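You operate a simulated robot arm through the tools that you are given. There is no shell and no other tool. Be economical: measure what you need, move in short steps, check, and stop when the job is done.

Carry out the task below with a simulated robot arm. There is one attempt and no reset: what you move stays moved.

JOB
Brush the lint off the shirt, then sprinkle it damp for ironing.
Fine: Use the lint brush till no lint shows, then the sprinkler bottle; put both back. The shirt stays on the ironing mat. Spill no more than a spoonful; drop and pinch nothing.

It is judged by the outcome, as a careful person would: the job done as asked, and still so three seconds after it is handed in. It fails if anything else is knocked over, pushed out of place, dropped, spilled or broken. Flat cloth is picked up by pressing the open fingertips on it (5 to 10 N) and closing them slowly along it; thin cloth reads only 2 to 8 mm in the jaws.

ROBOT AND FRAMES
A 7-joint arm with a two-finger parallel gripper, fixed in place. Base frame: the origin is at the foot of the arm, x ahead of it, y to its left, z up; the work surface is at about z = 0. Lengths are in mm, angles in rad, forces in N, time in s.
With the tool pointing down near the work surface it reaches from about 220 to 580 mm from the base axis. Its first joint turns from -1.152 to 1.152 rad. Payload 2.5 kg.
The tool frame sits at the grasp point between the pads (the TCP): z along the fingers, y along the line on which they close. The tips reach 23 mm beyond it. Largest opening 94 mm; finger width 38, thickness 10; the body of the gripper, 54 by 96 mm, starts 39 mm behind the TCP.
Orientation is that of the tool frame in the base frame, as a unit quaternion [w, x, y, z]. With the fingers straight down and closing along the base's y, the tool's x points along the base's -x, its y along +y and its z along -z.

CONTROLS
- The arm moves only by the tool servo_tool. Its argument "steps" is a list of rows, each an object of numbers (a shift or turn left out is 0, a gripper value left out holds the last): "dx", "dy", "dz": the shift along the tool's x, y, z in units of 200 mm (1.0 is 200 mm); "rx", "ry", "rz": the turn, a rotation vector about the tool's x, y, z in units of 60 degrees (1.0 is 60 degrees); "gripper": the gripper command, from -1 (fully open) to 1 (shut), values between in proportion. In form: [{"dx": .., "dy": .., "dz": .., "rx": .., "ry": .., "rz": .., "gripper": ..}, ...]. A call has 1 to 8 rows; each row is the pose to reach, as a shift and turn from the pose commanded when the call began, along the tool's axes at that moment. A call with a number of a shift or a turn outside -1 to 1 is refused whole. Rows are played at 5 a second. More than 50 mm and 0.15 rad between two rows, or a gripper value outside its range, and nothing of the call is played. Where a pose cannot be reached the arm comes as near as it can. A force on the tool above 40 N (or 10 N above the force at the start of the call, whichever is more), or a blocked arm, ends the call early, and 0.2 s more pass. Each finger travels about 108 mm/s and halts on what it meets, pressing with about 31 N; the grip force reading is that of the motor and also rises with nothing between the fingers. The clock runs only during rows and for 0.2 s after the last one: add rows that repeat a pose to give the fingers time. It gives the time, the measured TCP pose, the force on the tool (base axes), the opening and the grip force at its end, in the units of the frame above (readings bear some noise).
- Cameras (640 x 400 px; columns grow to the right, rows downward): "scene" is fixed at [146.2, -433.9, 547.9]; the picture's right is [0.52, -0.85, 0.00], its down [-0.45, -0.27, -0.85] and it looks along [0.73, 0.45, -0.52] (base axes); focal length 214 px, centre (320, 200). "wrist" rides on the gripper at [-39, 0, -44] in the tool frame; the picture's right is [0.00, -1.00, 0.00], its down [0.97, 0.00, -0.24] and it looks along [0.24, 0.00, 0.97] (tool axes); focal length 218 px, centre (320, 200). There is no depth. A picture from a camera that has moved, and an enlarged one, comes with that camera's place and axes in the base frame and with its lens.
- snapshot(camera): a new picture of that camera. The clock stands still meanwhile.
- close_up(camera, box): a new picture of the part [left, top, right, bottom] of that camera's present view, enlarged. The clock stands still meanwhile.
- job_done(): hands the job in; it is judged then, once.

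Go step by step. Nothing tells you positions but the pictures and the camera data: compare them with the known pose of the tool, close in by small moves and look again before you grip or let go. The budget is 120 turns and 64 pictures, counting those below and the enlarged ones. Unless the task says otherwise, let go and move clear before handing in, and close with one line.

The tools are called after ">>>" as name(argument=value, ...) on one line, values as JSON. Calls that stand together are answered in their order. servo_tool: Moves the arm, as the interface text tells. Its arguments: {"type":"object","properties":{"steps":{"type":"array","items":{"type":"object","properties":{"dx":{"type":"number"},"dy":{"type":"number"},"dz":{"type":"number"},"rx":{"type":"number"},"ry":{"type":"number"},"rz":{"type":"number"},"gripper":{"type":"number"}}}}},"required":["steps"]} The other tools are called the same way: snapshot (camera) takes a picture; close_up (camera, box) takes an enlarged picture of a part of a camera's view; job_done () hands the job in.

At the start:

```text
t: 0.0
tool_pos: [369.6, -107.6, 460.0]
tcp_rot: [0.001, 0.0, 1.0, 0.0]
wrist_force: [-1.1, -0.2, 0.5]
width: 94.0
finger_force: 0.0
```

scene: 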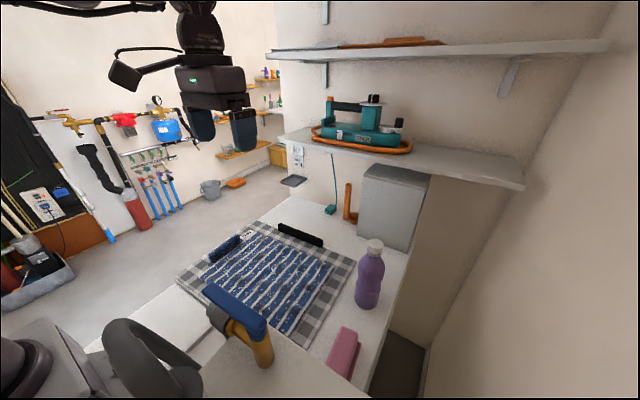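
wrist: 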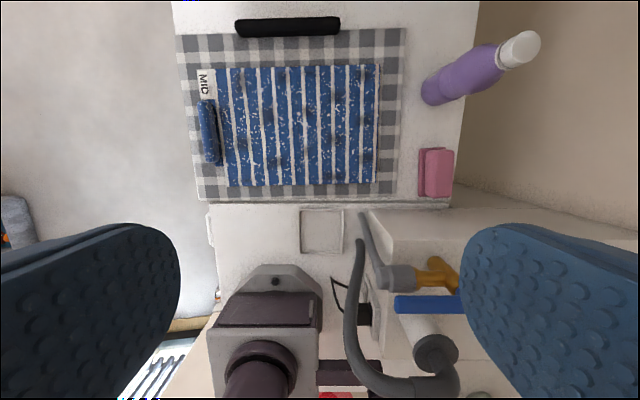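

I see a checked mat with a striped blue folded shirt with lint on it, a blue roll, a black bar, a purple bottle, a pink block, and some clutter near the base. I'll enlarge them to identify the tools.

>>> close_up(camera="wrist", box=[170, 0, 410, 205])

>>> close_up(camera="scene", box=[170, 170, 430, 390])

>>> close_up(camera="wrist", box=[380, 0, 560, 210])

```text
1.95 times, centred on (290, 102) of wrist
camera zoom: at [407.6, -106.2, 503.8], right [0.0, -1.0, 0.0], down [-0.97, 0.0, 0.24], along [-0.24, 0.0, -0.97], focal length 426 px, centre (378, 390)
```

zoom: 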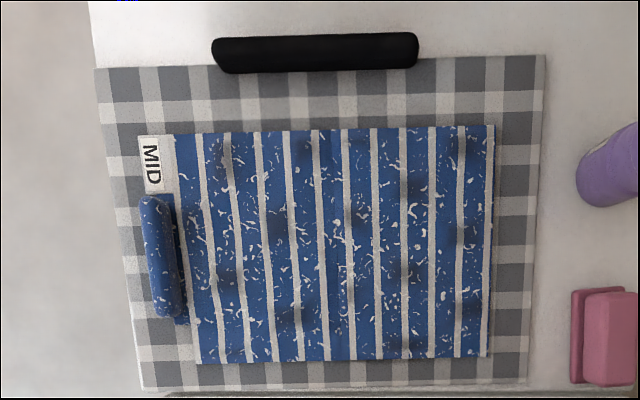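

```text
1.82 times, centred on (300, 280) of scene
camera zoom: at [146.2, -433.9, 547.9], right [0.52, -0.85, 0.0], down [-0.45, -0.27, -0.85], along [0.73, 0.45, -0.52], focal length 390 px, centre (356, 54)
```

zoom: 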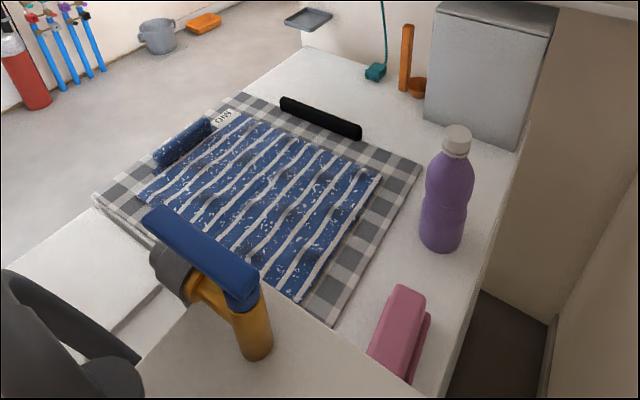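

```text
1.90 times, centred on (470, 105) of wrist
camera zoom: at [407.6, -106.2, 503.8], right [0.0, -1.0, 0.0], down [-0.97, 0.0, 0.24], along [-0.24, 0.0, -0.97], focal length 416 px, centre (34, 381)
```

zoom: 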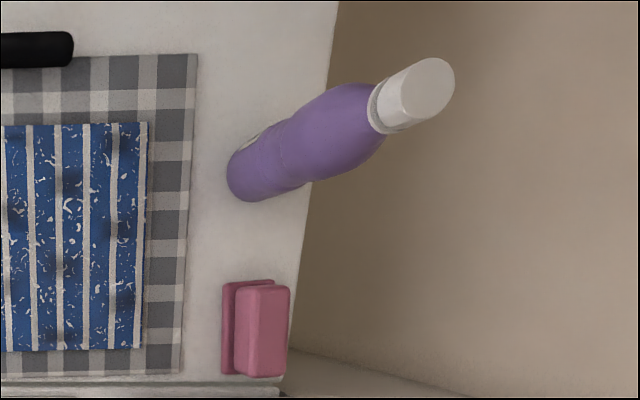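

The tools aren't obvious yet: the T-shaped thing, the black bar and the pink block could each be the brush. I'll look closer.

>>> close_up(camera="scene", box=[180, 270, 300, 380])

>>> close_up(camera="scene", box=[200, 210, 340, 270])

>>> close_up(camera="scene", box=[310, 300, 390, 390])

>>> close_up(camera="wrist", box=[290, 190, 490, 400])

```text
3.64 times, centred on (240, 325) of scene
camera zoom: at [146.2, -433.9, 547.9], right [0.52, -0.85, 0.0], down [-0.45, -0.27, -0.85], along [0.73, 0.45, -0.52], focal length 780 px, centre (611, -254)
```

zoom: 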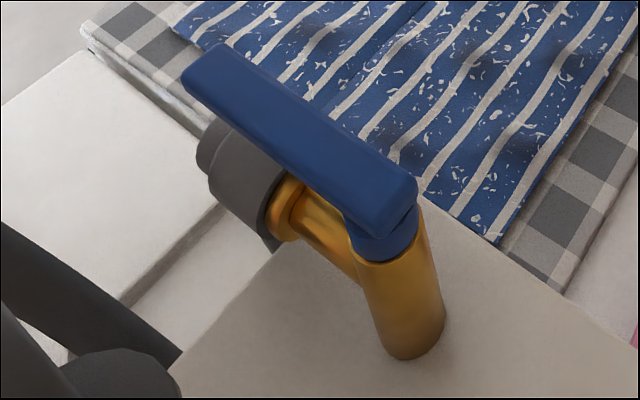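

```text
4.57 times, centred on (270, 240) of scene
camera zoom: at [146.2, -433.9, 547.9], right [0.52, -0.85, 0.0], down [-0.45, -0.27, -0.85], along [0.73, 0.45, -0.52], focal length 980 px, centre (549, 17)
```

zoom: 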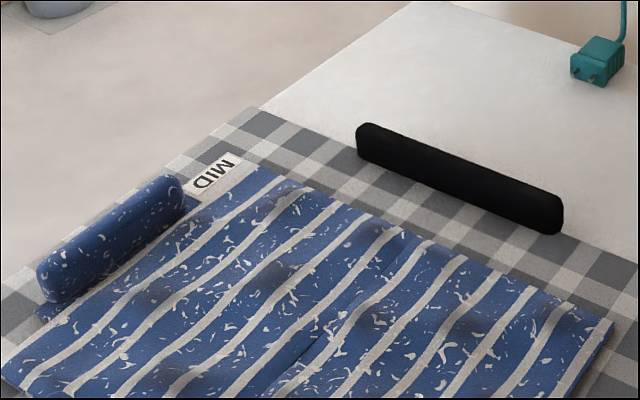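

```text
4.44 times, centred on (350, 345) of scene
camera zoom: at [146.2, -433.9, 547.9], right [0.52, -0.85, 0.0], down [-0.45, -0.27, -0.85], along [0.73, 0.45, -0.52], focal length 953 px, centre (187, -444)
```

zoom: 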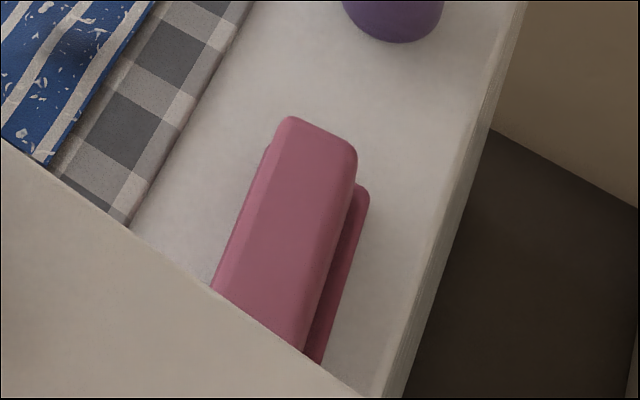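

```text
1.90 times, centred on (390, 295) of wrist
camera zoom: at [407.6, -106.2, 503.8], right [0.0, -1.0, 0.0], down [-0.97, 0.0, 0.24], along [-0.24, 0.0, -0.97], focal length 416 px, centre (187, 19)
```

zoom: 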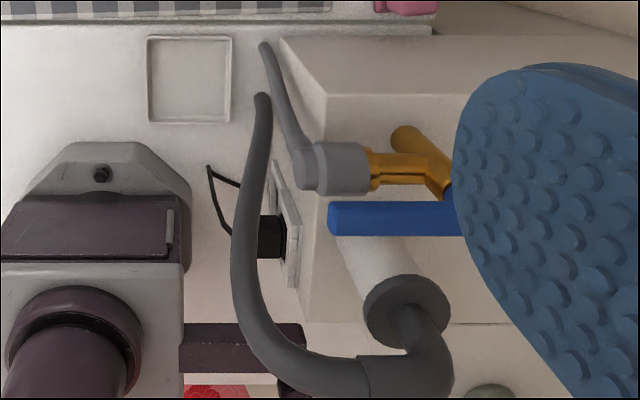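

The T-piece is a fixed tap, and the blue roll looks like the shirt's own collar or cuff. The pink block at about (350, -355) looks like a lint brush, and the purple bottle at about (508, -325) is the sprinkler. I'll move over the pink block for a better look.

>>> servo_tool(steps=[{"dy": -0.24, "dz": 0.05}, {"dy": -0.46, "dz": 0.15}, {"dy": -0.68, "dz": 0.25}, {"dx": 0.05, "dy": -0.9, "dz": 0.35}, {"dx": 0.1, "dy": -1.0, "dz": 0.55}, {"dx": 0.1, "dy": -1.0, "dz": 0.55}])

>>> snapshot(camera="wrist")

>>> snapshot(camera="scene")

```text
t: 1.4
tool_pos: [349.4, -306.3, 347.8]
tcp_rot: [0.0, -0.001, 1.0, -0.001]
wrist_force: [-0.3, 0.3, 0.0]
width: 94.0
finger_force: 0.0
```

```text
54 pictures are left
camera wrist: at [387.2, -304.6, 393.0], right [0.0, -1.0, 0.0], down [-0.97, 0.0, 0.24], along [-0.24, 0.0, -0.97], focal length 218 px, centre (320, 200)
```

wrist: 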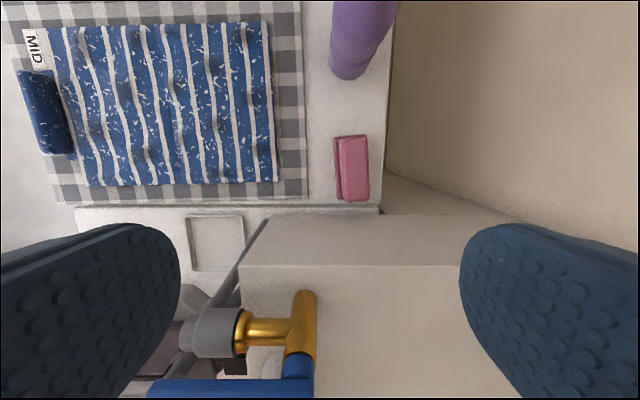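

```text
53 pictures are left
```

scene: 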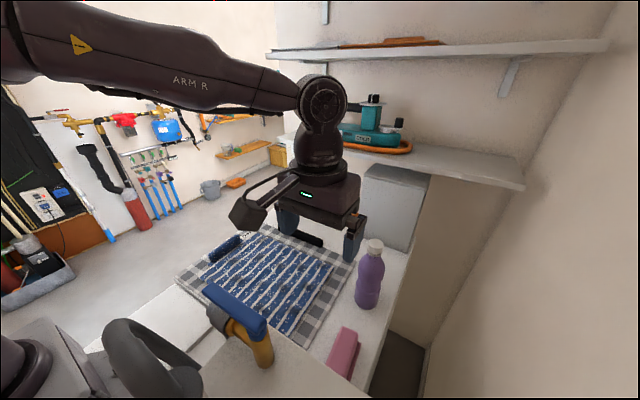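

The pink block has a wider base plate under a handle, about 45 mm wide and topping out near z = 33, centred near (354, -361). That matches a lint brush, so I'll go lower for a check.

>>> servo_tool(steps=[{"dy": -0.1, "dz": 0.2}, {"dx": -0.02, "dy": -0.2, "dz": 0.4}, {"dx": -0.02, "dy": -0.275, "dz": 0.6}, {"dx": -0.02, "dy": -0.275, "dz": 0.8}, {"dx": -0.02, "dy": -0.275, "dz": 1.0}, {"dx": -0.02, "dy": -0.275, "dz": 1.0}])

>>> snapshot(camera="wrist")

>>> close_up(camera="scene", box=[280, 220, 440, 390])

```text
t: 2.8
tool_pos: [353.6, -362.2, 146.8]
tcp_rot: [0.0, 0.0, 1.0, -0.001]
wrist_force: [-0.1, -0.6, 0.4]
width: 93.9
finger_force: 0.2
```

```text
52 pictures are left
camera wrist: at [391.4, -361.4, 192.3], right [0.0, -1.0, 0.0], down [-0.97, 0.0, 0.24], along [-0.24, 0.0, -0.97], focal length 218 px, centre (320, 200)
```

wrist: 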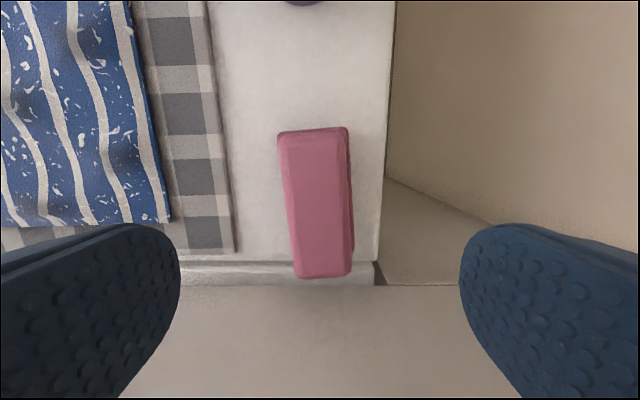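

```text
2.35 times, centred on (360, 305) of scene
camera zoom: at [146.2, -433.9, 547.9], right [0.52, -0.85, 0.0], down [-0.45, -0.27, -0.85], along [0.73, 0.45, -0.52], focal length 505 px, centre (226, -47)
```

zoom: 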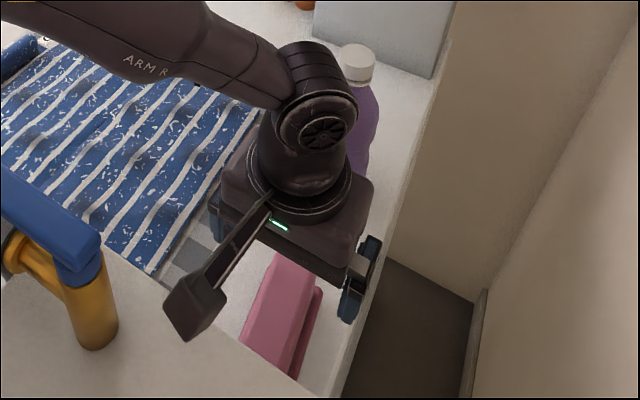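

The handle is 46 mm wide, yawed about 0.06 rad, and centred near (345, -360). I'll align and descend to z of about 42.

>>> servo_tool(steps=[{"dx": 0.043, "dy": 0.01, "dz": 0.1, "rz": -0.05}, {"dx": 0.043, "dy": 0.01, "dz": 0.25, "rz": -0.05}, {"dx": 0.043, "dy": 0.01, "dz": 0.4, "rz": -0.05}, {"dx": 0.043, "dy": 0.01, "dz": 0.525, "rz": -0.05}, {"dx": 0.043, "dy": 0.01, "dz": 0.525, "rz": -0.05}])

>>> snapshot(camera="wrist")

>>> close_up(camera="scene", box=[290, 280, 410, 390])

```text
t: 3.3
tool_pos: [343.9, -362.0, 125.9]
tcp_rot: [-0.002, -0.025, 1.0, -0.001]
wrist_force: [-1.0, 2.6, 6.4]
width: 94.1
finger_force: 0.0
stopped in row 2: the force on the tool passed its limit (the readings are from after the stop); the commanded pose is now the measured one
```

```text
50 pictures are left
camera wrist: at [382.7, -358.5, 170.4], right [0.05, -1.0, 0.0], down [-0.97, -0.05, 0.24], along [-0.24, -0.01, -0.97], focal length 218 px, centre (320, 200)
```

wrist: 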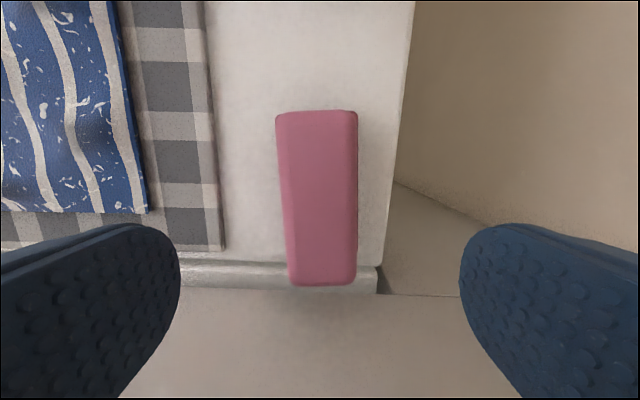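

```text
3.64 times, centred on (350, 335) of scene
camera zoom: at [146.2, -433.9, 548.0], right [0.52, -0.85, 0.0], down [-0.45, -0.27, -0.85], along [0.73, 0.45, -0.52], focal length 780 px, centre (211, -291)
```

zoom: 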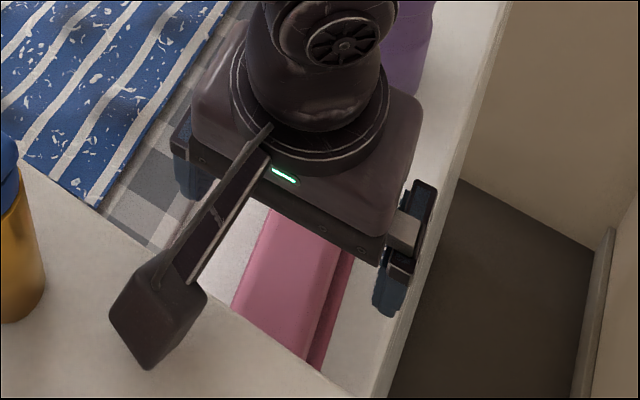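

The call stopped early. The boom on the gripper, which sticks out about 100 mm along tool +x, touched the tall box (top near z = 190) behind the brush. I'll rise and turn the tool half a turn so the boom points away from the box.

>>> servo_tool(steps=[{"dz": -0.2}, {"dz": -0.4}, {"dz": -0.6}, {"dz": -0.7}, {"dz": -0.7}])

>>> servo_tool(steps=[{"rz": 0.125}, {"rz": 0.25}, {"rz": 0.375}, {"rz": 0.5}, {"rz": 0.625}, {"rz": 0.75}, {"rz": 0.875}, {"rz": 1.0}])

>>> servo_tool(steps=[{"rz": 0.125}, {"rz": 0.25}, {"rz": 0.375}, {"rz": 0.5}, {"rz": 0.625}, {"rz": 0.75}, {"rz": 0.875}, {"rz": 1.0}])

```text
t: 4.5
tool_pos: [343.4, -361.6, 265.8]
tcp_rot: [-0.002, -0.023, 1.0, -0.001]
wrist_force: [0.2, -0.4, -0.8]
width: 93.9
finger_force: 0.1
```

```text
t: 6.3
tool_pos: [346.0, -360.6, 266.8]
tcp_rot: [0.0, 0.48, 0.877, -0.001]
wrist_force: [0.8, 0.7, 0.0]
width: 94.1
finger_force: 0.2
```

```text
t: 8.1
tool_pos: [345.0, -361.0, 264.4]
tcp_rot: [0.0, 0.855, 0.519, -0.001]
wrist_force: [-0.6, 0.6, -0.2]
width: 93.9
finger_force: 0.0
```

Rotation works; one more third.

>>> servo_tool(steps=[{"rz": 0.125}, {"rz": 0.25}, {"rz": 0.375}, {"rz": 0.5}, {"rz": 0.625}, {"rz": 0.75}, {"rz": 0.875}, {"rz": 0.993}])

>>> snapshot(camera="scene")

>>> snapshot(camera="wrist")

```text
t: 9.9
tool_pos: [344.7, -361.1, 266.0]
tcp_rot: [0.001, 1.0, 0.026, -0.003]
wrist_force: [-0.4, 0.2, -0.2]
width: 94.1
finger_force: 0.0
```

```text
48 pictures are left
```

scene: 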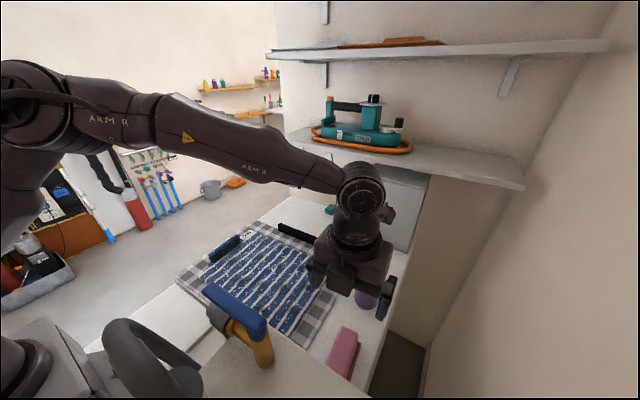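

```text
47 pictures are left
camera wrist: at [305.9, -362.0, 310.0], right [-0.05, 1.0, 0.0], down [0.97, 0.05, 0.24], along [0.24, 0.01, -0.97], focal length 218 px, centre (320, 200)
```

wrist: 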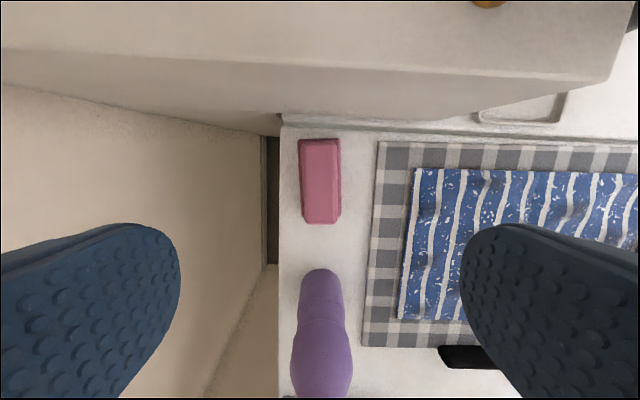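

The boom now points toward +x, with its tip about 30 mm short of the bottle, which I place at about (525, -352). I'll descend onto the brush in stages.

>>> servo_tool(steps=[{"dx": -0.02, "dz": 0.2}, {"dx": -0.02, "dz": 0.4}, {"dx": -0.02, "dz": 0.6}, {"dx": -0.02, "dz": 0.8}, {"dx": -0.02, "dz": 0.9}, {"dx": -0.02, "dz": 0.9}])

>>> snapshot(camera="wrist")

>>> snapshot(camera="scene")

```text
t: 11.3
tool_pos: [341.0, -362.9, 86.4]
tcp_rot: [0.001, 1.0, 0.027, -0.002]
wrist_force: [-0.5, 0.1, -0.2]
width: 94.1
finger_force: 0.1
```

```text
46 pictures are left
camera wrist: at [299.2, -364.1, 131.1], right [-0.05, 1.0, 0.0], down [0.97, 0.05, 0.24], along [0.24, 0.01, -0.97], focal length 218 px, centre (320, 200)
```

wrist: 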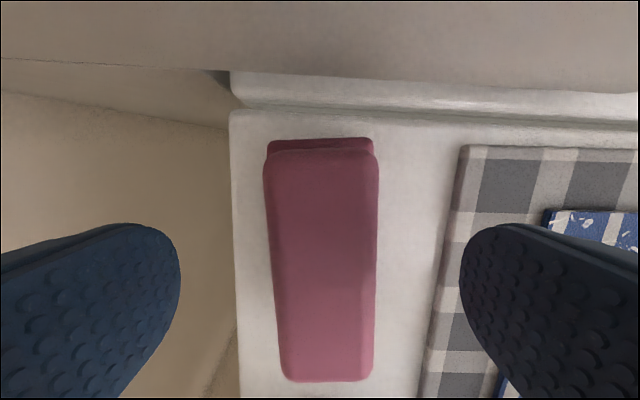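

```text
45 pictures are left
```

scene: 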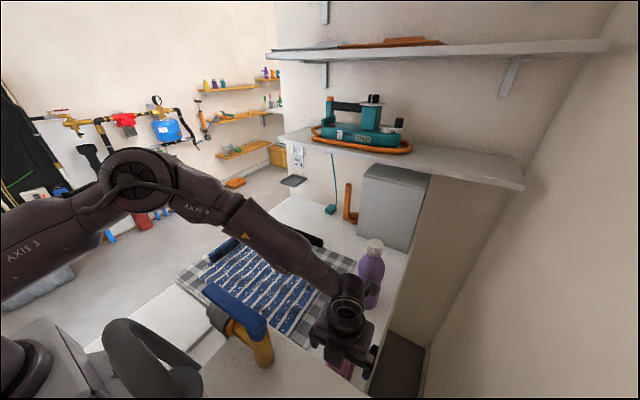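

The handle sits centred between the fingers. I'll lower to z of about 42 and close gently.

>>> servo_tool(steps=[{"dz": 0.1}, {"dz": 0.18}, {"dz": 0.22}, {"dz": 0.22}])

>>> servo_tool(steps=[{"gripper": -0.3}, {"gripper": 0.0}, {"gripper": 0.1}, {"gripper": 0.2}, {"gripper": 0.2}])

>>> snapshot(camera="wrist")

```text
t: 12.3
tool_pos: [338.2, -361.9, 43.2]
tcp_rot: [0.001, 1.0, 0.026, -0.001]
wrist_force: [0.8, 0.3, 0.3]
width: 94.2
finger_force: 0.0
```

```text
t: 13.5
tool_pos: [338.7, -362.1, 42.8]
tcp_rot: [0.001, 1.0, 0.027, -0.002]
wrist_force: [-0.4, -0.2, 0.3]
width: 41.5
finger_force: 31.0
```

```text
44 pictures are left
camera wrist: at [299.4, -362.8, 87.2], right [-0.05, 1.0, 0.0], down [0.97, 0.05, 0.24], along [0.24, 0.01, -0.97], focal length 218 px, centre (320, 200)
```

wrist: 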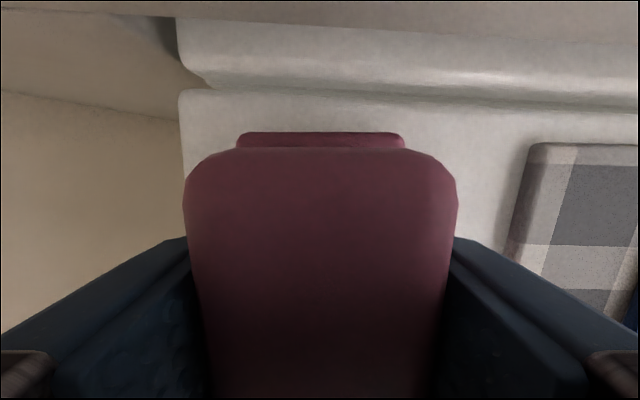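

The brush is gripped at 41.5 mm. I'll lift it straight up and check it hangs properly.

>>> servo_tool(steps=[{"dz": -0.1, "gripper": 0.3}, {"dz": -0.2, "gripper": 0.3}, {"dz": -0.4}, {"dz": -0.5}, {"dz": -0.5}])

>>> snapshot(camera="wrist")

>>> snapshot(camera="scene")

```text
t: 14.7
tool_pos: [340.2, -363.3, 142.6]
tcp_rot: [0.001, 1.0, 0.028, -0.001]
wrist_force: [-0.7, -1.0, -1.3]
width: 32.8
finger_force: 0.1
```

```text
43 pictures are left
camera wrist: at [299.8, -363.1, 187.2], right [-0.06, 1.0, 0.0], down [0.97, 0.05, 0.24], along [0.24, 0.01, -0.97], focal length 218 px, centre (320, 200)
```

wrist: 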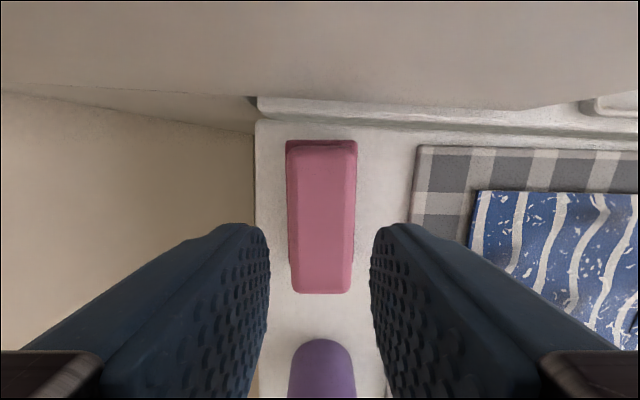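

```text
42 pictures are left
```

scene: 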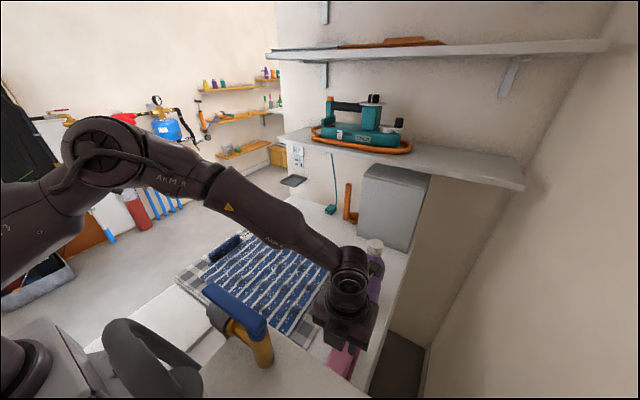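

The fingers slipped off the tapered handle, and the brush stayed exactly where it was. I'll open, come back down 10 mm deeper and grip again.

>>> servo_tool(steps=[{"gripper": -1}, {"gripper": -1}, {"gripper": -1}, {"gripper": -1}])

>>> servo_tool(steps=[{"dx": 0.03, "dz": 0.2}, {"dx": 0.03, "dz": 0.4}, {"dx": 0.03, "dz": 0.5}, {"dx": 0.03, "dz": 0.55}, {"dx": 0.03, "dz": 0.55}])

>>> servo_tool(steps=[{"gripper": -0.4}, {"gripper": -0.2}, {"gripper": 0.0}, {"gripper": 0.1}, {"gripper": 0.2}, {"gripper": 0.3}, {"gripper": 0.3}])

```text
t: 15.7
tool_pos: [339.9, -361.3, 142.0]
tcp_rot: [0.001, 1.0, 0.027, -0.002]
wrist_force: [-0.4, -0.6, -0.6]
width: 94.2
finger_force: 0.0
```

```text
t: 16.9
tool_pos: [347.1, -362.7, 32.0]
tcp_rot: [0.001, 1.0, 0.026, -0.002]
wrist_force: [0.6, 0.0, 0.2]
width: 94.0
finger_force: 0.0
```

```text
t: 18.5
tool_pos: [345.8, -362.7, 30.6]
tcp_rot: [0.0, 1.0, 0.027, -0.002]
wrist_force: [0.0, 0.2, -1.2]
width: 57.1
finger_force: 30.6
```

At this depth the jaws read 57 mm, so they hold the base plate's edges. I'll test with a tiny slow lift.

>>> servo_tool(steps=[{"dz": -0.02}, {"dz": -0.04}, {"dz": -0.06}, {"dz": -0.08}, {"dz": -0.1}, {"dz": -0.1}])

>>> snapshot(camera="wrist")

```text
t: 19.9
tool_pos: [345.5, -361.2, 51.2]
tcp_rot: [0.001, 1.0, 0.028, -0.002]
wrist_force: [-0.5, 0.2, -0.8]
width: 57.0
finger_force: 31.1
```

```text
41 pictures are left
camera wrist: at [306.5, -362.8, 96.2], right [-0.05, 1.0, 0.0], down [0.97, 0.05, 0.24], along [0.24, 0.01, -0.97], focal length 218 px, centre (320, 200)
```

wrist: 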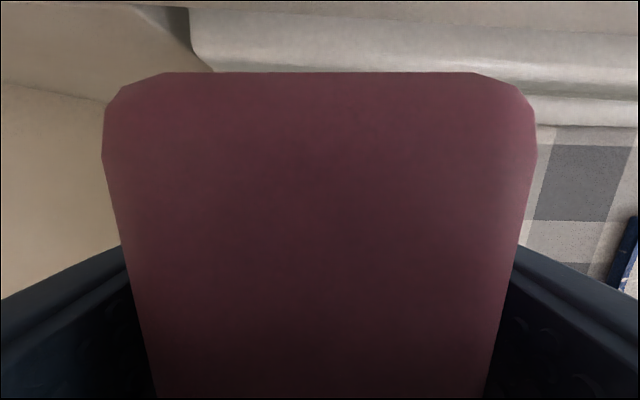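

The base grip holds. I'll lift slowly and carry the brush over the near right corner of the shirt.

>>> servo_tool(steps=[{"dz": -0.1}, {"dz": -0.2}, {"dz": -0.3}, {"dx": 0.05, "dy": -0.15, "dz": -0.3}, {"dx": 0.1, "dy": -0.32, "dz": -0.3, "rz": 0.02}, {"dx": 0.14, "dy": -0.5, "dz": -0.3, "rz": 0.04}, {"dx": 0.17, "dy": -0.68, "dz": -0.3, "rz": 0.052}, {"dx": 0.17, "dy": -0.823, "dz": -0.3, "rz": 0.052}])

>>> snapshot(camera="scene")

>>> snapshot(camera="wrist")

```text
t: 21.7
tool_pos: [372.0, -194.3, 112.8]
tcp_rot: [0.001, 1.0, 0.0, -0.002]
wrist_force: [0.7, 0.7, -0.2]
width: 57.1
finger_force: 30.7
```

```text
40 pictures are left
```

scene: 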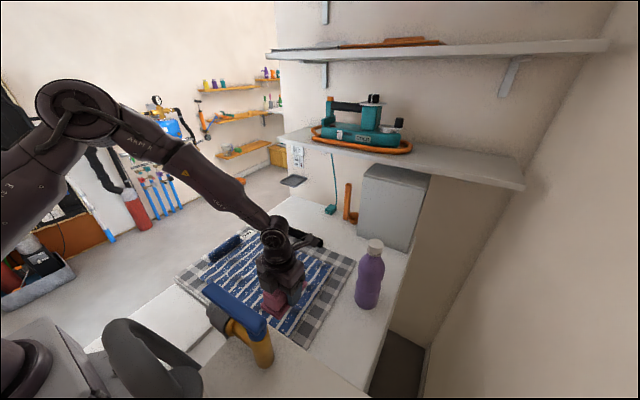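

```text
39 pictures are left
camera wrist: at [330.9, -192.8, 157.5], right [0.0, 1.0, 0.0], down [0.97, 0.0, 0.24], along [0.24, 0.0, -0.97], focal length 218 px, centre (320, 200)
```

wrist: 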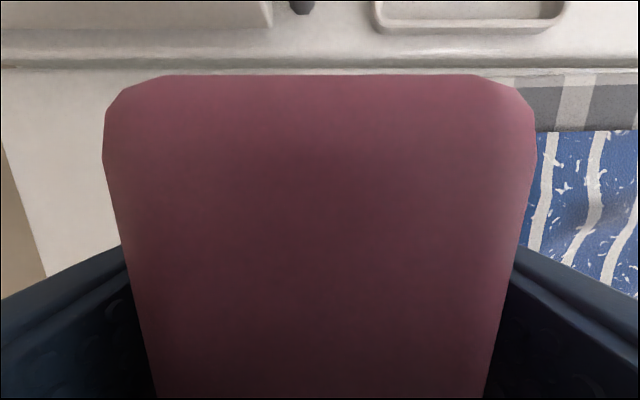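

The brush is held square over the shirt. I'm lowering it gently to find contact.

>>> servo_tool(steps=[{"dz": 0.1}, {"dz": 0.2}, {"dz": 0.28}, {"dz": 0.31}, {"dz": 0.31}])

>>> servo_tool(steps=[{"dz": 0.01}, {"dz": 0.02}, {"dz": 0.03}, {"dz": 0.03}])

```text
t: 22.9
tool_pos: [370.4, -194.8, 48.6]
tcp_rot: [0.001, 1.0, 0.0, -0.001]
wrist_force: [0.3, 0.3, -1.0]
width: 57.1
finger_force: 31.0
```

```text
t: 23.9
tool_pos: [371.6, -197.3, 42.8]
tcp_rot: [0.002, 1.0, 0.0, -0.001]
wrist_force: [-7.2, 1.6, 29.5]
width: 57.3
finger_force: 31.0
```

Contact is near z = 44, and the reading is too firm. I'll back off to a light pressure.

>>> servo_tool(steps=[{"dz": -0.012}, {"dz": -0.012}])

```text
t: 24.5
tool_pos: [371.5, -194.6, 44.0]
tcp_rot: [-0.001, 1.0, -0.001, -0.002]
wrist_force: [-0.2, -0.5, 1.4]
width: 56.9
finger_force: 30.3
```

>>> servo_tool(steps=[{"dz": 0.004}, {"dy": -0.06, "dz": 0.004}, {"dy": -0.12, "dz": 0.004}, {"dy": -0.18, "dz": 0.004}, {"dy": -0.24, "dz": 0.004}, {"dy": -0.3, "dz": 0.004}])

>>> snapshot(camera="scene")

>>> snapshot(camera="wrist")

```text
t: 25.9
tool_pos: [371.1, -135.0, 43.8]
tcp_rot: [0.002, 1.0, 0.0, -0.001]
wrist_force: [0.2, -2.2, 5.8]
width: 57.1
finger_force: 31.0
```

```text
38 pictures are left
```

scene: 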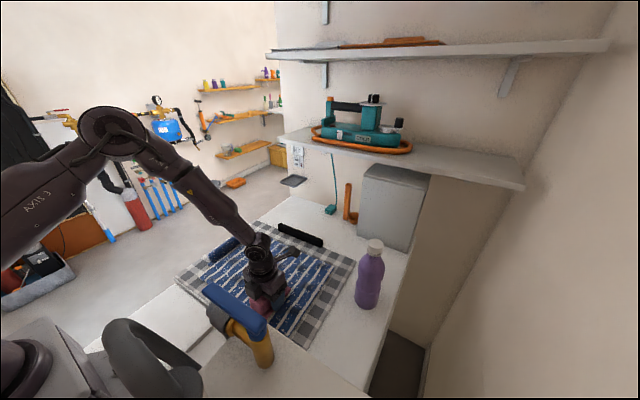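

```text
37 pictures are left
camera wrist: at [330.8, -134.3, 89.1], right [0.0, 1.0, 0.0], down [0.97, 0.0, 0.24], along [0.24, 0.0, -0.97], focal length 218 px, centre (320, 200)
```

wrist: 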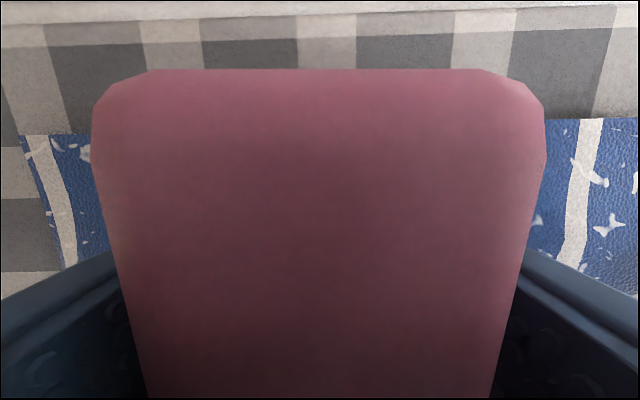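

>>> close_up(camera="scene", box=[170, 215, 360, 345])

```text
3.08 times, centred on (265, 280) of scene
camera zoom: at [146.2, -433.9, 548.0], right [0.52, -0.85, 0.0], down [-0.45, -0.27, -0.85], along [0.73, 0.45, -0.52], focal length 660 px, centre (489, -46)
```

zoom: 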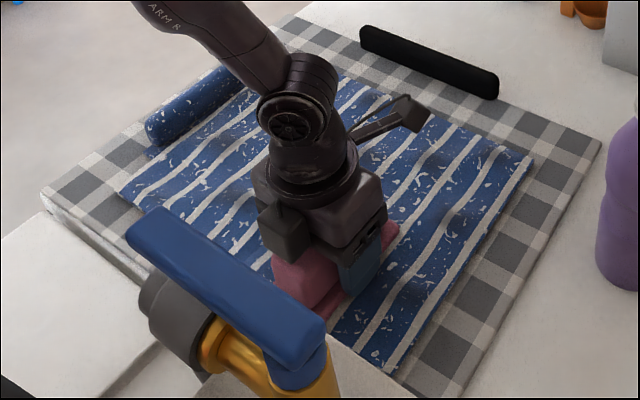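

Brushed ground looks cleaner and the shirt hasn't moved. I'll carry on along this band.

>>> servo_tool(steps=[{"dy": -0.07}, {"dy": -0.14}, {"dy": -0.21}, {"dy": -0.28}, {"dy": -0.35}, {"dy": -0.42}, {"dy": -0.49}, {"dy": -0.55}])

>>> servo_tool(steps=[{"dy": -0.07}, {"dy": -0.14}, {"dy": -0.21}, {"dy": -0.28}, {"dy": -0.35}, {"dy": -0.42}, {"dy": -0.49}, {"dy": -0.53}])

>>> servo_tool(steps=[{"dz": -0.1}, {"dz": -0.25}, {"dz": -0.5}, {"dz": -0.5}])

>>> close_up(camera="scene", box=[170, 215, 360, 345])

>>> snapshot(camera="wrist")

```text
t: 27.7
tool_pos: [371.3, -23.1, 45.0]
tcp_rot: [0.001, 1.0, 0.0, -0.002]
wrist_force: [-0.1, 0.9, -1.0]
width: 57.3
finger_force: 31.1
```

```text
t: 29.5
tool_pos: [372.0, 79.9, 43.7]
tcp_rot: [0.001, 1.0, -0.001, -0.001]
wrist_force: [0.3, -11.4, 13.7]
width: 56.8
finger_force: 31.0
```

```text
t: 30.5
tool_pos: [370.4, 81.9, 144.3]
tcp_rot: [0.001, 1.0, 0.0, -0.003]
wrist_force: [0.2, 0.2, -0.5]
width: 57.2
finger_force: 31.0
```

```text
3.08 times, centred on (265, 280) of scene
camera zoom: at [146.2, -433.9, 547.9], right [0.52, -0.85, 0.0], down [-0.45, -0.27, -0.85], along [0.73, 0.45, -0.52], focal length 660 px, centre (489, -46)
```

zoom: 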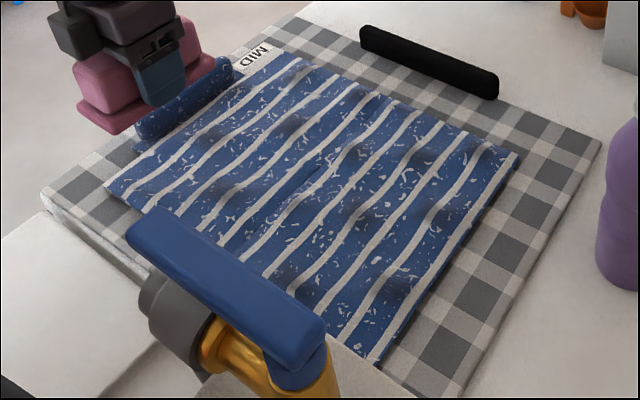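

```text
34 pictures are left
camera wrist: at [330.0, 82.9, 189.6], right [0.0, 1.0, 0.0], down [0.97, 0.0, 0.24], along [0.24, 0.0, -0.97], focal length 218 px, centre (320, 200)
```

wrist: 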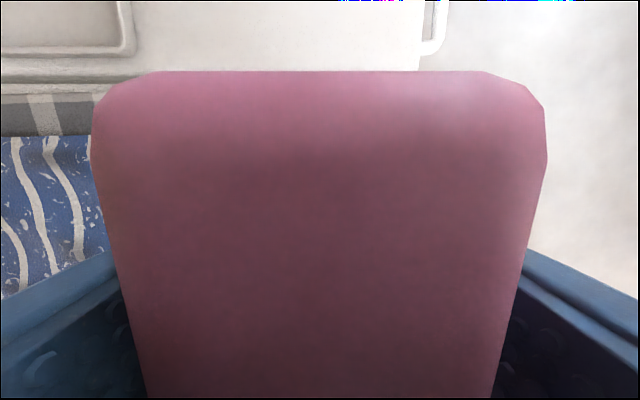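

That stroke dragged the shirt about 12 mm toward +y, though it's still on the mat, and the lint only thinned. I'll zoom in on the brushed band before stroking back the other way.

>>> close_up(camera="scene", box=[200, 250, 310, 330])

>>> close_up(camera="scene", box=[185, 205, 255, 265])

```text
5.00 times, centred on (255, 290) of scene
camera zoom: at [146.2, -433.9, 547.9], right [0.52, -0.85, 0.0], down [-0.45, -0.27, -0.85], along [0.73, 0.45, -0.52], focal length 1072 px, centre (645, -250)
```

zoom: 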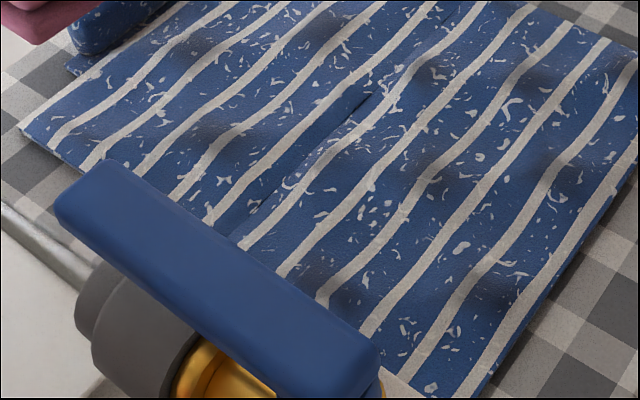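

```text
6.67 times, centred on (220, 235) of scene
camera zoom: at [146.2, -433.9, 547.9], right [0.52, -0.85, 0.0], down [-0.45, -0.27, -0.85], along [0.73, 0.45, -0.52], focal length 1430 px, centre (987, -33)
```

zoom: 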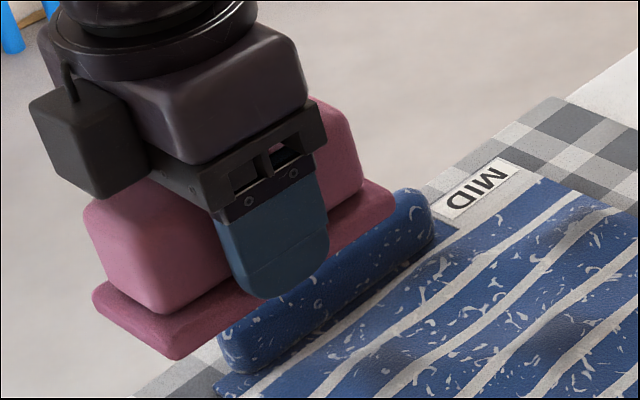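

The nap may work only one way, so I'll stroke back toward -y with a bit more pressure, which also pulls the shirt back.

>>> servo_tool(steps=[{"dz": 0.2, "dy": 0.04}, {"dz": 0.4, "dy": 0.05}, {"dz": 0.485, "dy": 0.05}, {"dz": 0.495, "dy": 0.05}, {"dz": 0.5, "dy": 0.05}])

```text
t: 31.7
tool_pos: [372.0, 70.2, 44.2]
tcp_rot: [0.001, 1.0, -0.001, -0.001]
wrist_force: [-0.8, 0.5, -0.5]
width: 57.2
finger_force: 31.2
```

>>> servo_tool(steps=[{"dz": 0.007}, {"dz": 0.008}, {"dz": 0.008}])

```text
t: 32.5
tool_pos: [371.3, 70.6, 43.2]
tcp_rot: [0.0, 1.0, 0.0, 0.0]
wrist_force: [-3.6, 1.2, 27.5]
width: 57.1
finger_force: 31.0
```

>>> servo_tool(steps=[{"dz": -0.004}, {"dz": -0.004, "dy": 0.06}, {"dz": -0.004, "dy": 0.12}, {"dz": -0.004, "dy": 0.18}, {"dz": -0.004, "dy": 0.24}, {"dz": -0.004, "dy": 0.3}])

>>> close_up(camera="scene", box=[170, 215, 360, 345])

```text
t: 33.9
tool_pos: [371.3, 11.3, 44.0]
tcp_rot: [0.001, 1.0, 0.0, -0.002]
wrist_force: [-1.2, 6.5, 14.0]
width: 57.0
finger_force: 31.3
```

```text
3.08 times, centred on (265, 280) of scene
camera zoom: at [146.1, -433.9, 548.0], right [0.52, -0.85, 0.0], down [-0.45, -0.27, -0.85], along [0.73, 0.45, -0.52], focal length 660 px, centre (489, -46)
```

zoom: 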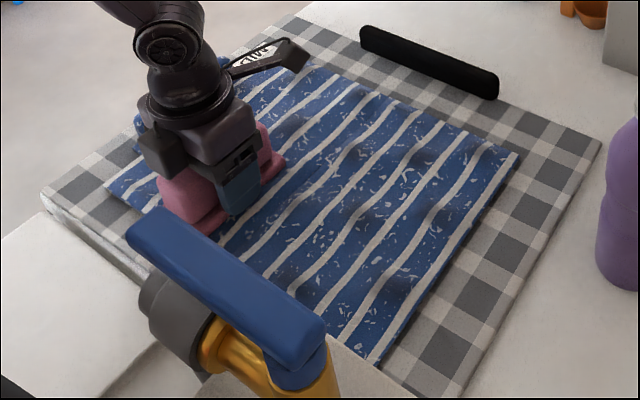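

>>> servo_tool(steps=[{"dy": 0.06}, {"dy": 0.12}, {"dy": 0.18}, {"dy": 0.24}, {"dy": 0.3}, {"dy": 0.36}, {"dy": 0.42}, {"dy": 0.48}])

>>> servo_tool(steps=[{"dy": 0.06}, {"dy": 0.12}, {"dy": 0.18}, {"dy": 0.24}, {"dy": 0.3}, {"dy": 0.36}, {"dy": 0.42}, {"dy": 0.48}])

>>> close_up(camera="scene", box=[170, 215, 360, 345])

```text
t: 35.7
tool_pos: [371.6, -85.0, 43.5]
tcp_rot: [0.001, 1.0, 0.002, -0.002]
wrist_force: [0.3, 6.4, 15.9]
width: 57.0
finger_force: 30.8
```

```text
t: 37.5
tool_pos: [370.9, -182.0, 44.6]
tcp_rot: [0.001, 1.0, 0.0, -0.002]
wrist_force: [-0.2, -0.1, -1.1]
width: 57.0
finger_force: 31.1
```

```text
3.08 times, centred on (265, 280) of scene
camera zoom: at [146.2, -433.9, 547.9], right [0.52, -0.85, 0.0], down [-0.45, -0.27, -0.85], along [0.73, 0.45, -0.52], focal length 660 px, centre (489, -46)
```

zoom: 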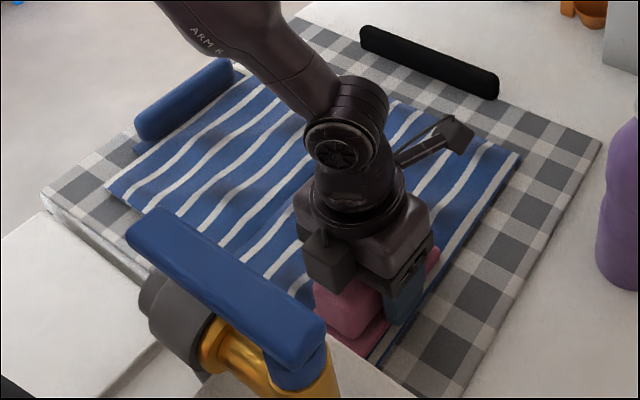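

All the lint has vanished from the shirt and collar, and the shirt is still on the mat. I'll lift and return the brush to its spot, going back by way of z of about 113.

>>> servo_tool(steps=[{"dz": -0.1}, {"dz": -0.25}, {"dz": -0.35}, {"dz": -0.35, "dy": 0.2}, {"dz": -0.35, "dy": 0.4, "dx": -0.05}, {"dz": -0.35, "dy": 0.6, "dx": -0.1}, {"dz": -0.35, "dy": 0.8, "dx": -0.125}, {"dz": -0.35, "dy": 0.9, "dx": -0.125}])

>>> close_up(camera="scene", box=[170, 215, 360, 345])

>>> snapshot(camera="wrist")

```text
t: 39.3
tool_pos: [346.4, -360.7, 114.5]
tcp_rot: [0.002, 1.0, 0.001, -0.001]
wrist_force: [0.5, 0.7, -0.1]
width: 57.2
finger_force: 31.3
```

```text
3.08 times, centred on (265, 280) of scene
camera zoom: at [146.2, -433.9, 547.9], right [0.52, -0.85, 0.0], down [-0.45, -0.27, -0.85], along [0.73, 0.45, -0.52], focal length 660 px, centre (489, -46)
```

zoom: 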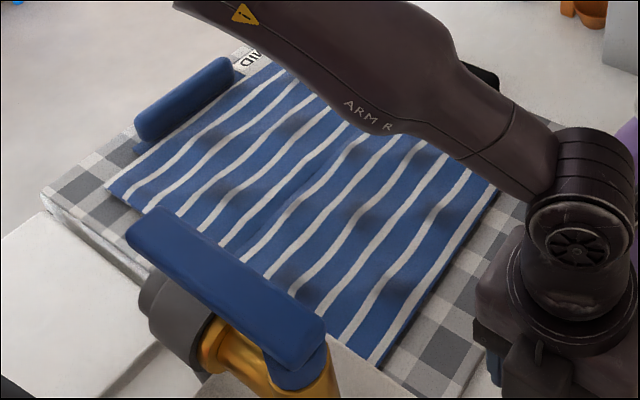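

```text
28 pictures are left
camera wrist: at [307.0, -360.2, 159.0], right [0.0, 1.0, 0.0], down [0.97, 0.0, 0.24], along [0.24, 0.0, -0.97], focal length 218 px, centre (320, 200)
```

wrist: 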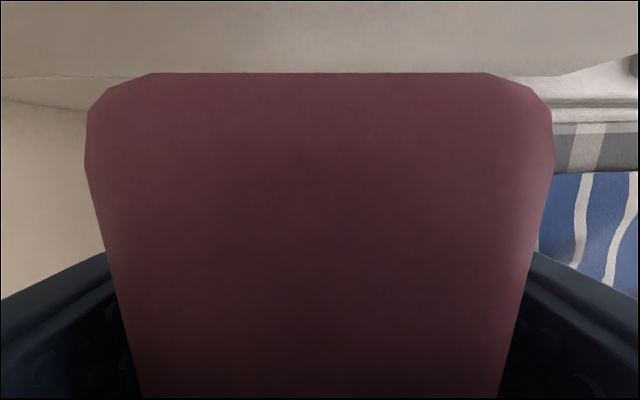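

The shirt is clean. Now I'll lower the brush onto its place.

>>> servo_tool(steps=[{"dz": 0.1, "rz": -0.03}, {"dz": 0.2, "rz": -0.052}, {"dz": 0.3, "rz": -0.052}, {"dz": 0.38, "rz": -0.052}, {"dz": 0.405, "rz": -0.052}, {"dz": 0.405, "rz": -0.052}])

>>> servo_tool(steps=[{"dz": 0.006}, {"dz": 0.012}])

```text
t: 40.7
tool_pos: [345.4, -359.4, 32.5]
tcp_rot: [0.0, 1.0, 0.028, -0.002]
wrist_force: [0.2, -0.2, -0.8]
width: 57.1
finger_force: 31.7
```

```text
t: 41.3
tool_pos: [346.6, -360.7, 31.0]
tcp_rot: [0.001, 1.0, 0.027, -0.001]
wrist_force: [-0.1, 1.3, 5.7]
width: 57.0
finger_force: 31.0
```

It touches down with 5.7 N. I'll open the jaws and rise clear.

>>> servo_tool(steps=[{"gripper": -0.25}, {"gripper": -0.4}, {"gripper": -0.7}, {"gripper": -1}, {"gripper": -1}])

>>> servo_tool(steps=[{"dz": -0.2}, {"dz": -0.4}, {"dz": -0.6}, {"dz": -0.8}, {"dz": -1.0}, {"dz": -1.0}])

>>> snapshot(camera="wrist")

```text
t: 42.5
tool_pos: [346.8, -361.4, 29.4]
tcp_rot: [0.0, 1.0, 0.026, -0.003]
wrist_force: [0.2, 0.0, 0.2]
width: 94.1
finger_force: 0.1
```

```text
t: 43.9
tool_pos: [345.2, -359.3, 229.7]
tcp_rot: [0.001, 1.0, 0.027, -0.002]
wrist_force: [-0.2, 0.3, -0.8]
width: 94.2
finger_force: 0.1
```

```text
27 pictures are left
camera wrist: at [305.4, -361.0, 275.1], right [-0.05, 1.0, 0.0], down [0.97, 0.05, 0.24], along [0.24, 0.01, -0.97], focal length 218 px, centre (320, 200)
```

wrist: 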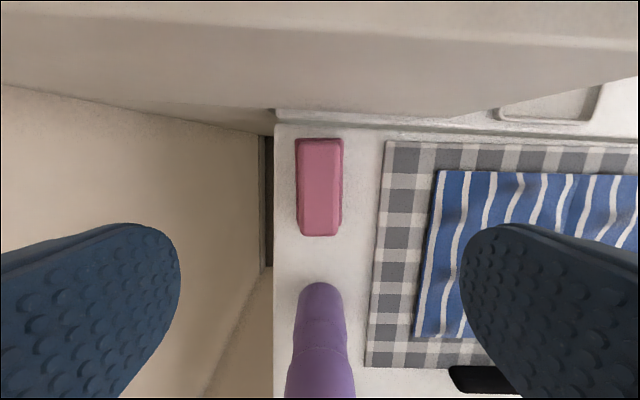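

The brush is back where it was. Next is the bottle at about (527, -352), roughly 209 mm tall. I'll grip it from the side with the tool pitched about 20° below horizontal along bearing -0.59, boom up, so I'm moving to a pre-grasp spot and turning there.

>>> servo_tool(steps=[{"dx": 0.06, "dy": -0.06, "dz": -0.1}, {"dx": 0.12, "dy": -0.12, "dz": -0.2, "rz": 0.1}, {"dx": 0.2, "dy": -0.2, "dz": -0.35, "rz": 0.22}, {"dx": 0.28, "dy": -0.28, "dz": -0.35, "rz": 0.34}, {"dx": 0.39, "dy": -0.375, "dz": -0.35, "rz": 0.46}, {"dx": 0.39, "dy": -0.375, "dz": -0.35, "rz": 0.56}, {"dx": 0.39, "dy": -0.375, "dz": -0.35, "rz": 0.614}])

>>> servo_tool(steps=[{"ry": 0.12}, {"ry": 0.24}, {"ry": 0.36}, {"ry": 0.48}, {"ry": 0.58}, {"ry": 0.58}])

>>> servo_tool(steps=[{"ry": 0.12}, {"ry": 0.24}, {"ry": 0.36}, {"ry": 0.48}, {"ry": 0.587}, {"ry": 0.587}])

>>> snapshot(camera="scene")

>>> snapshot(camera="wrist")

```text
t: 45.5
tool_pos: [421.7, -282.7, 299.3]
tcp_rot: [0.003, 0.957, -0.29, -0.001]
wrist_force: [-0.5, 0.3, 0.3]
width: 94.0
finger_force: 0.0
```

```text
t: 46.9
tool_pos: [420.0, -281.2, 301.0]
tcp_rot: [0.088, 0.914, -0.276, 0.286]
wrist_force: [0.0, -0.9, -0.5]
width: 93.9
finger_force: 0.0
```

```text
t: 48.3
tool_pos: [420.6, -281.6, 301.4]
tcp_rot: [0.168, 0.784, -0.238, 0.548]
wrist_force: [-0.1, -0.4, 0.2]
width: 94.0
finger_force: 0.1
out of reach, approached as far as the arm can: row 3
```

```text
26 pictures are left
```

scene: 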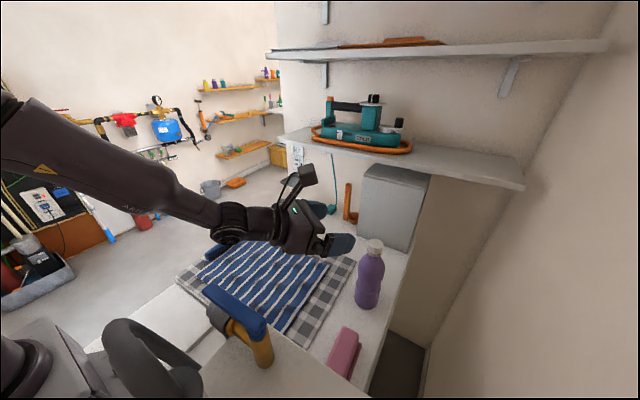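

```text
25 pictures are left
camera wrist: at [374.7, -250.2, 279.2], right [0.55, 0.83, 0.0], down [0.09, -0.06, 0.99], along [0.83, -0.55, -0.11], focal length 218 px, centre (320, 200)
```

wrist: 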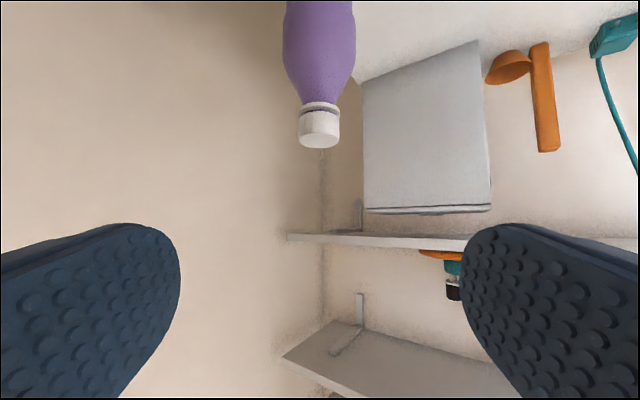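

The tool is aligned with the bottle's bearing: axis near (523, -349), top near z = 213, upper bulge about 60 mm across. I'll move out above the bottle first, then come down with the fingers straddling it so the forearm clears the tap lever.

>>> servo_tool(steps=[{"dz": 0.13, "dx": 0.05}, {"dz": 0.27, "dx": 0.1}, {"dz": 0.4, "dx": 0.146}, {"dz": 0.53, "dx": 0.193}, {"dz": 0.53, "dx": 0.193}])

>>> snapshot(camera="scene")

>>> snapshot(camera="wrist")

```text
t: 49.5
tool_pos: [513.4, -345.0, 302.3]
tcp_rot: [0.167, 0.785, -0.236, 0.548]
wrist_force: [0.5, 0.0, 0.1]
width: 94.0
finger_force: 0.0
```

```text
24 pictures are left
```

scene: 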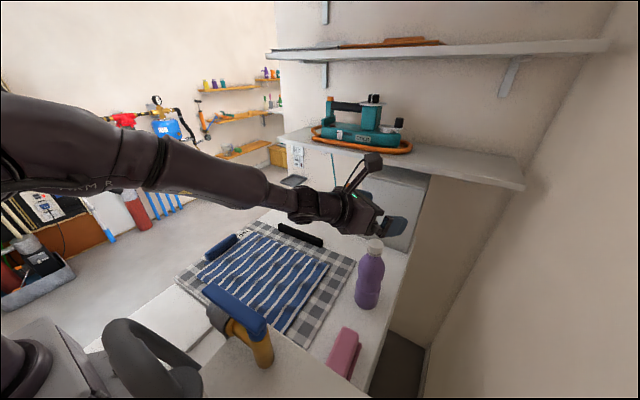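

```text
23 pictures are left
camera wrist: at [467.2, -313.5, 280.3], right [0.55, 0.83, 0.0], down [0.09, -0.06, 0.99], along [0.83, -0.55, -0.11], focal length 218 px, centre (320, 200)
```

wrist: 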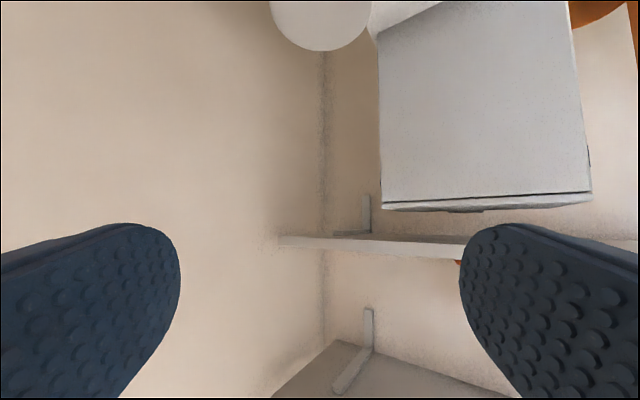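

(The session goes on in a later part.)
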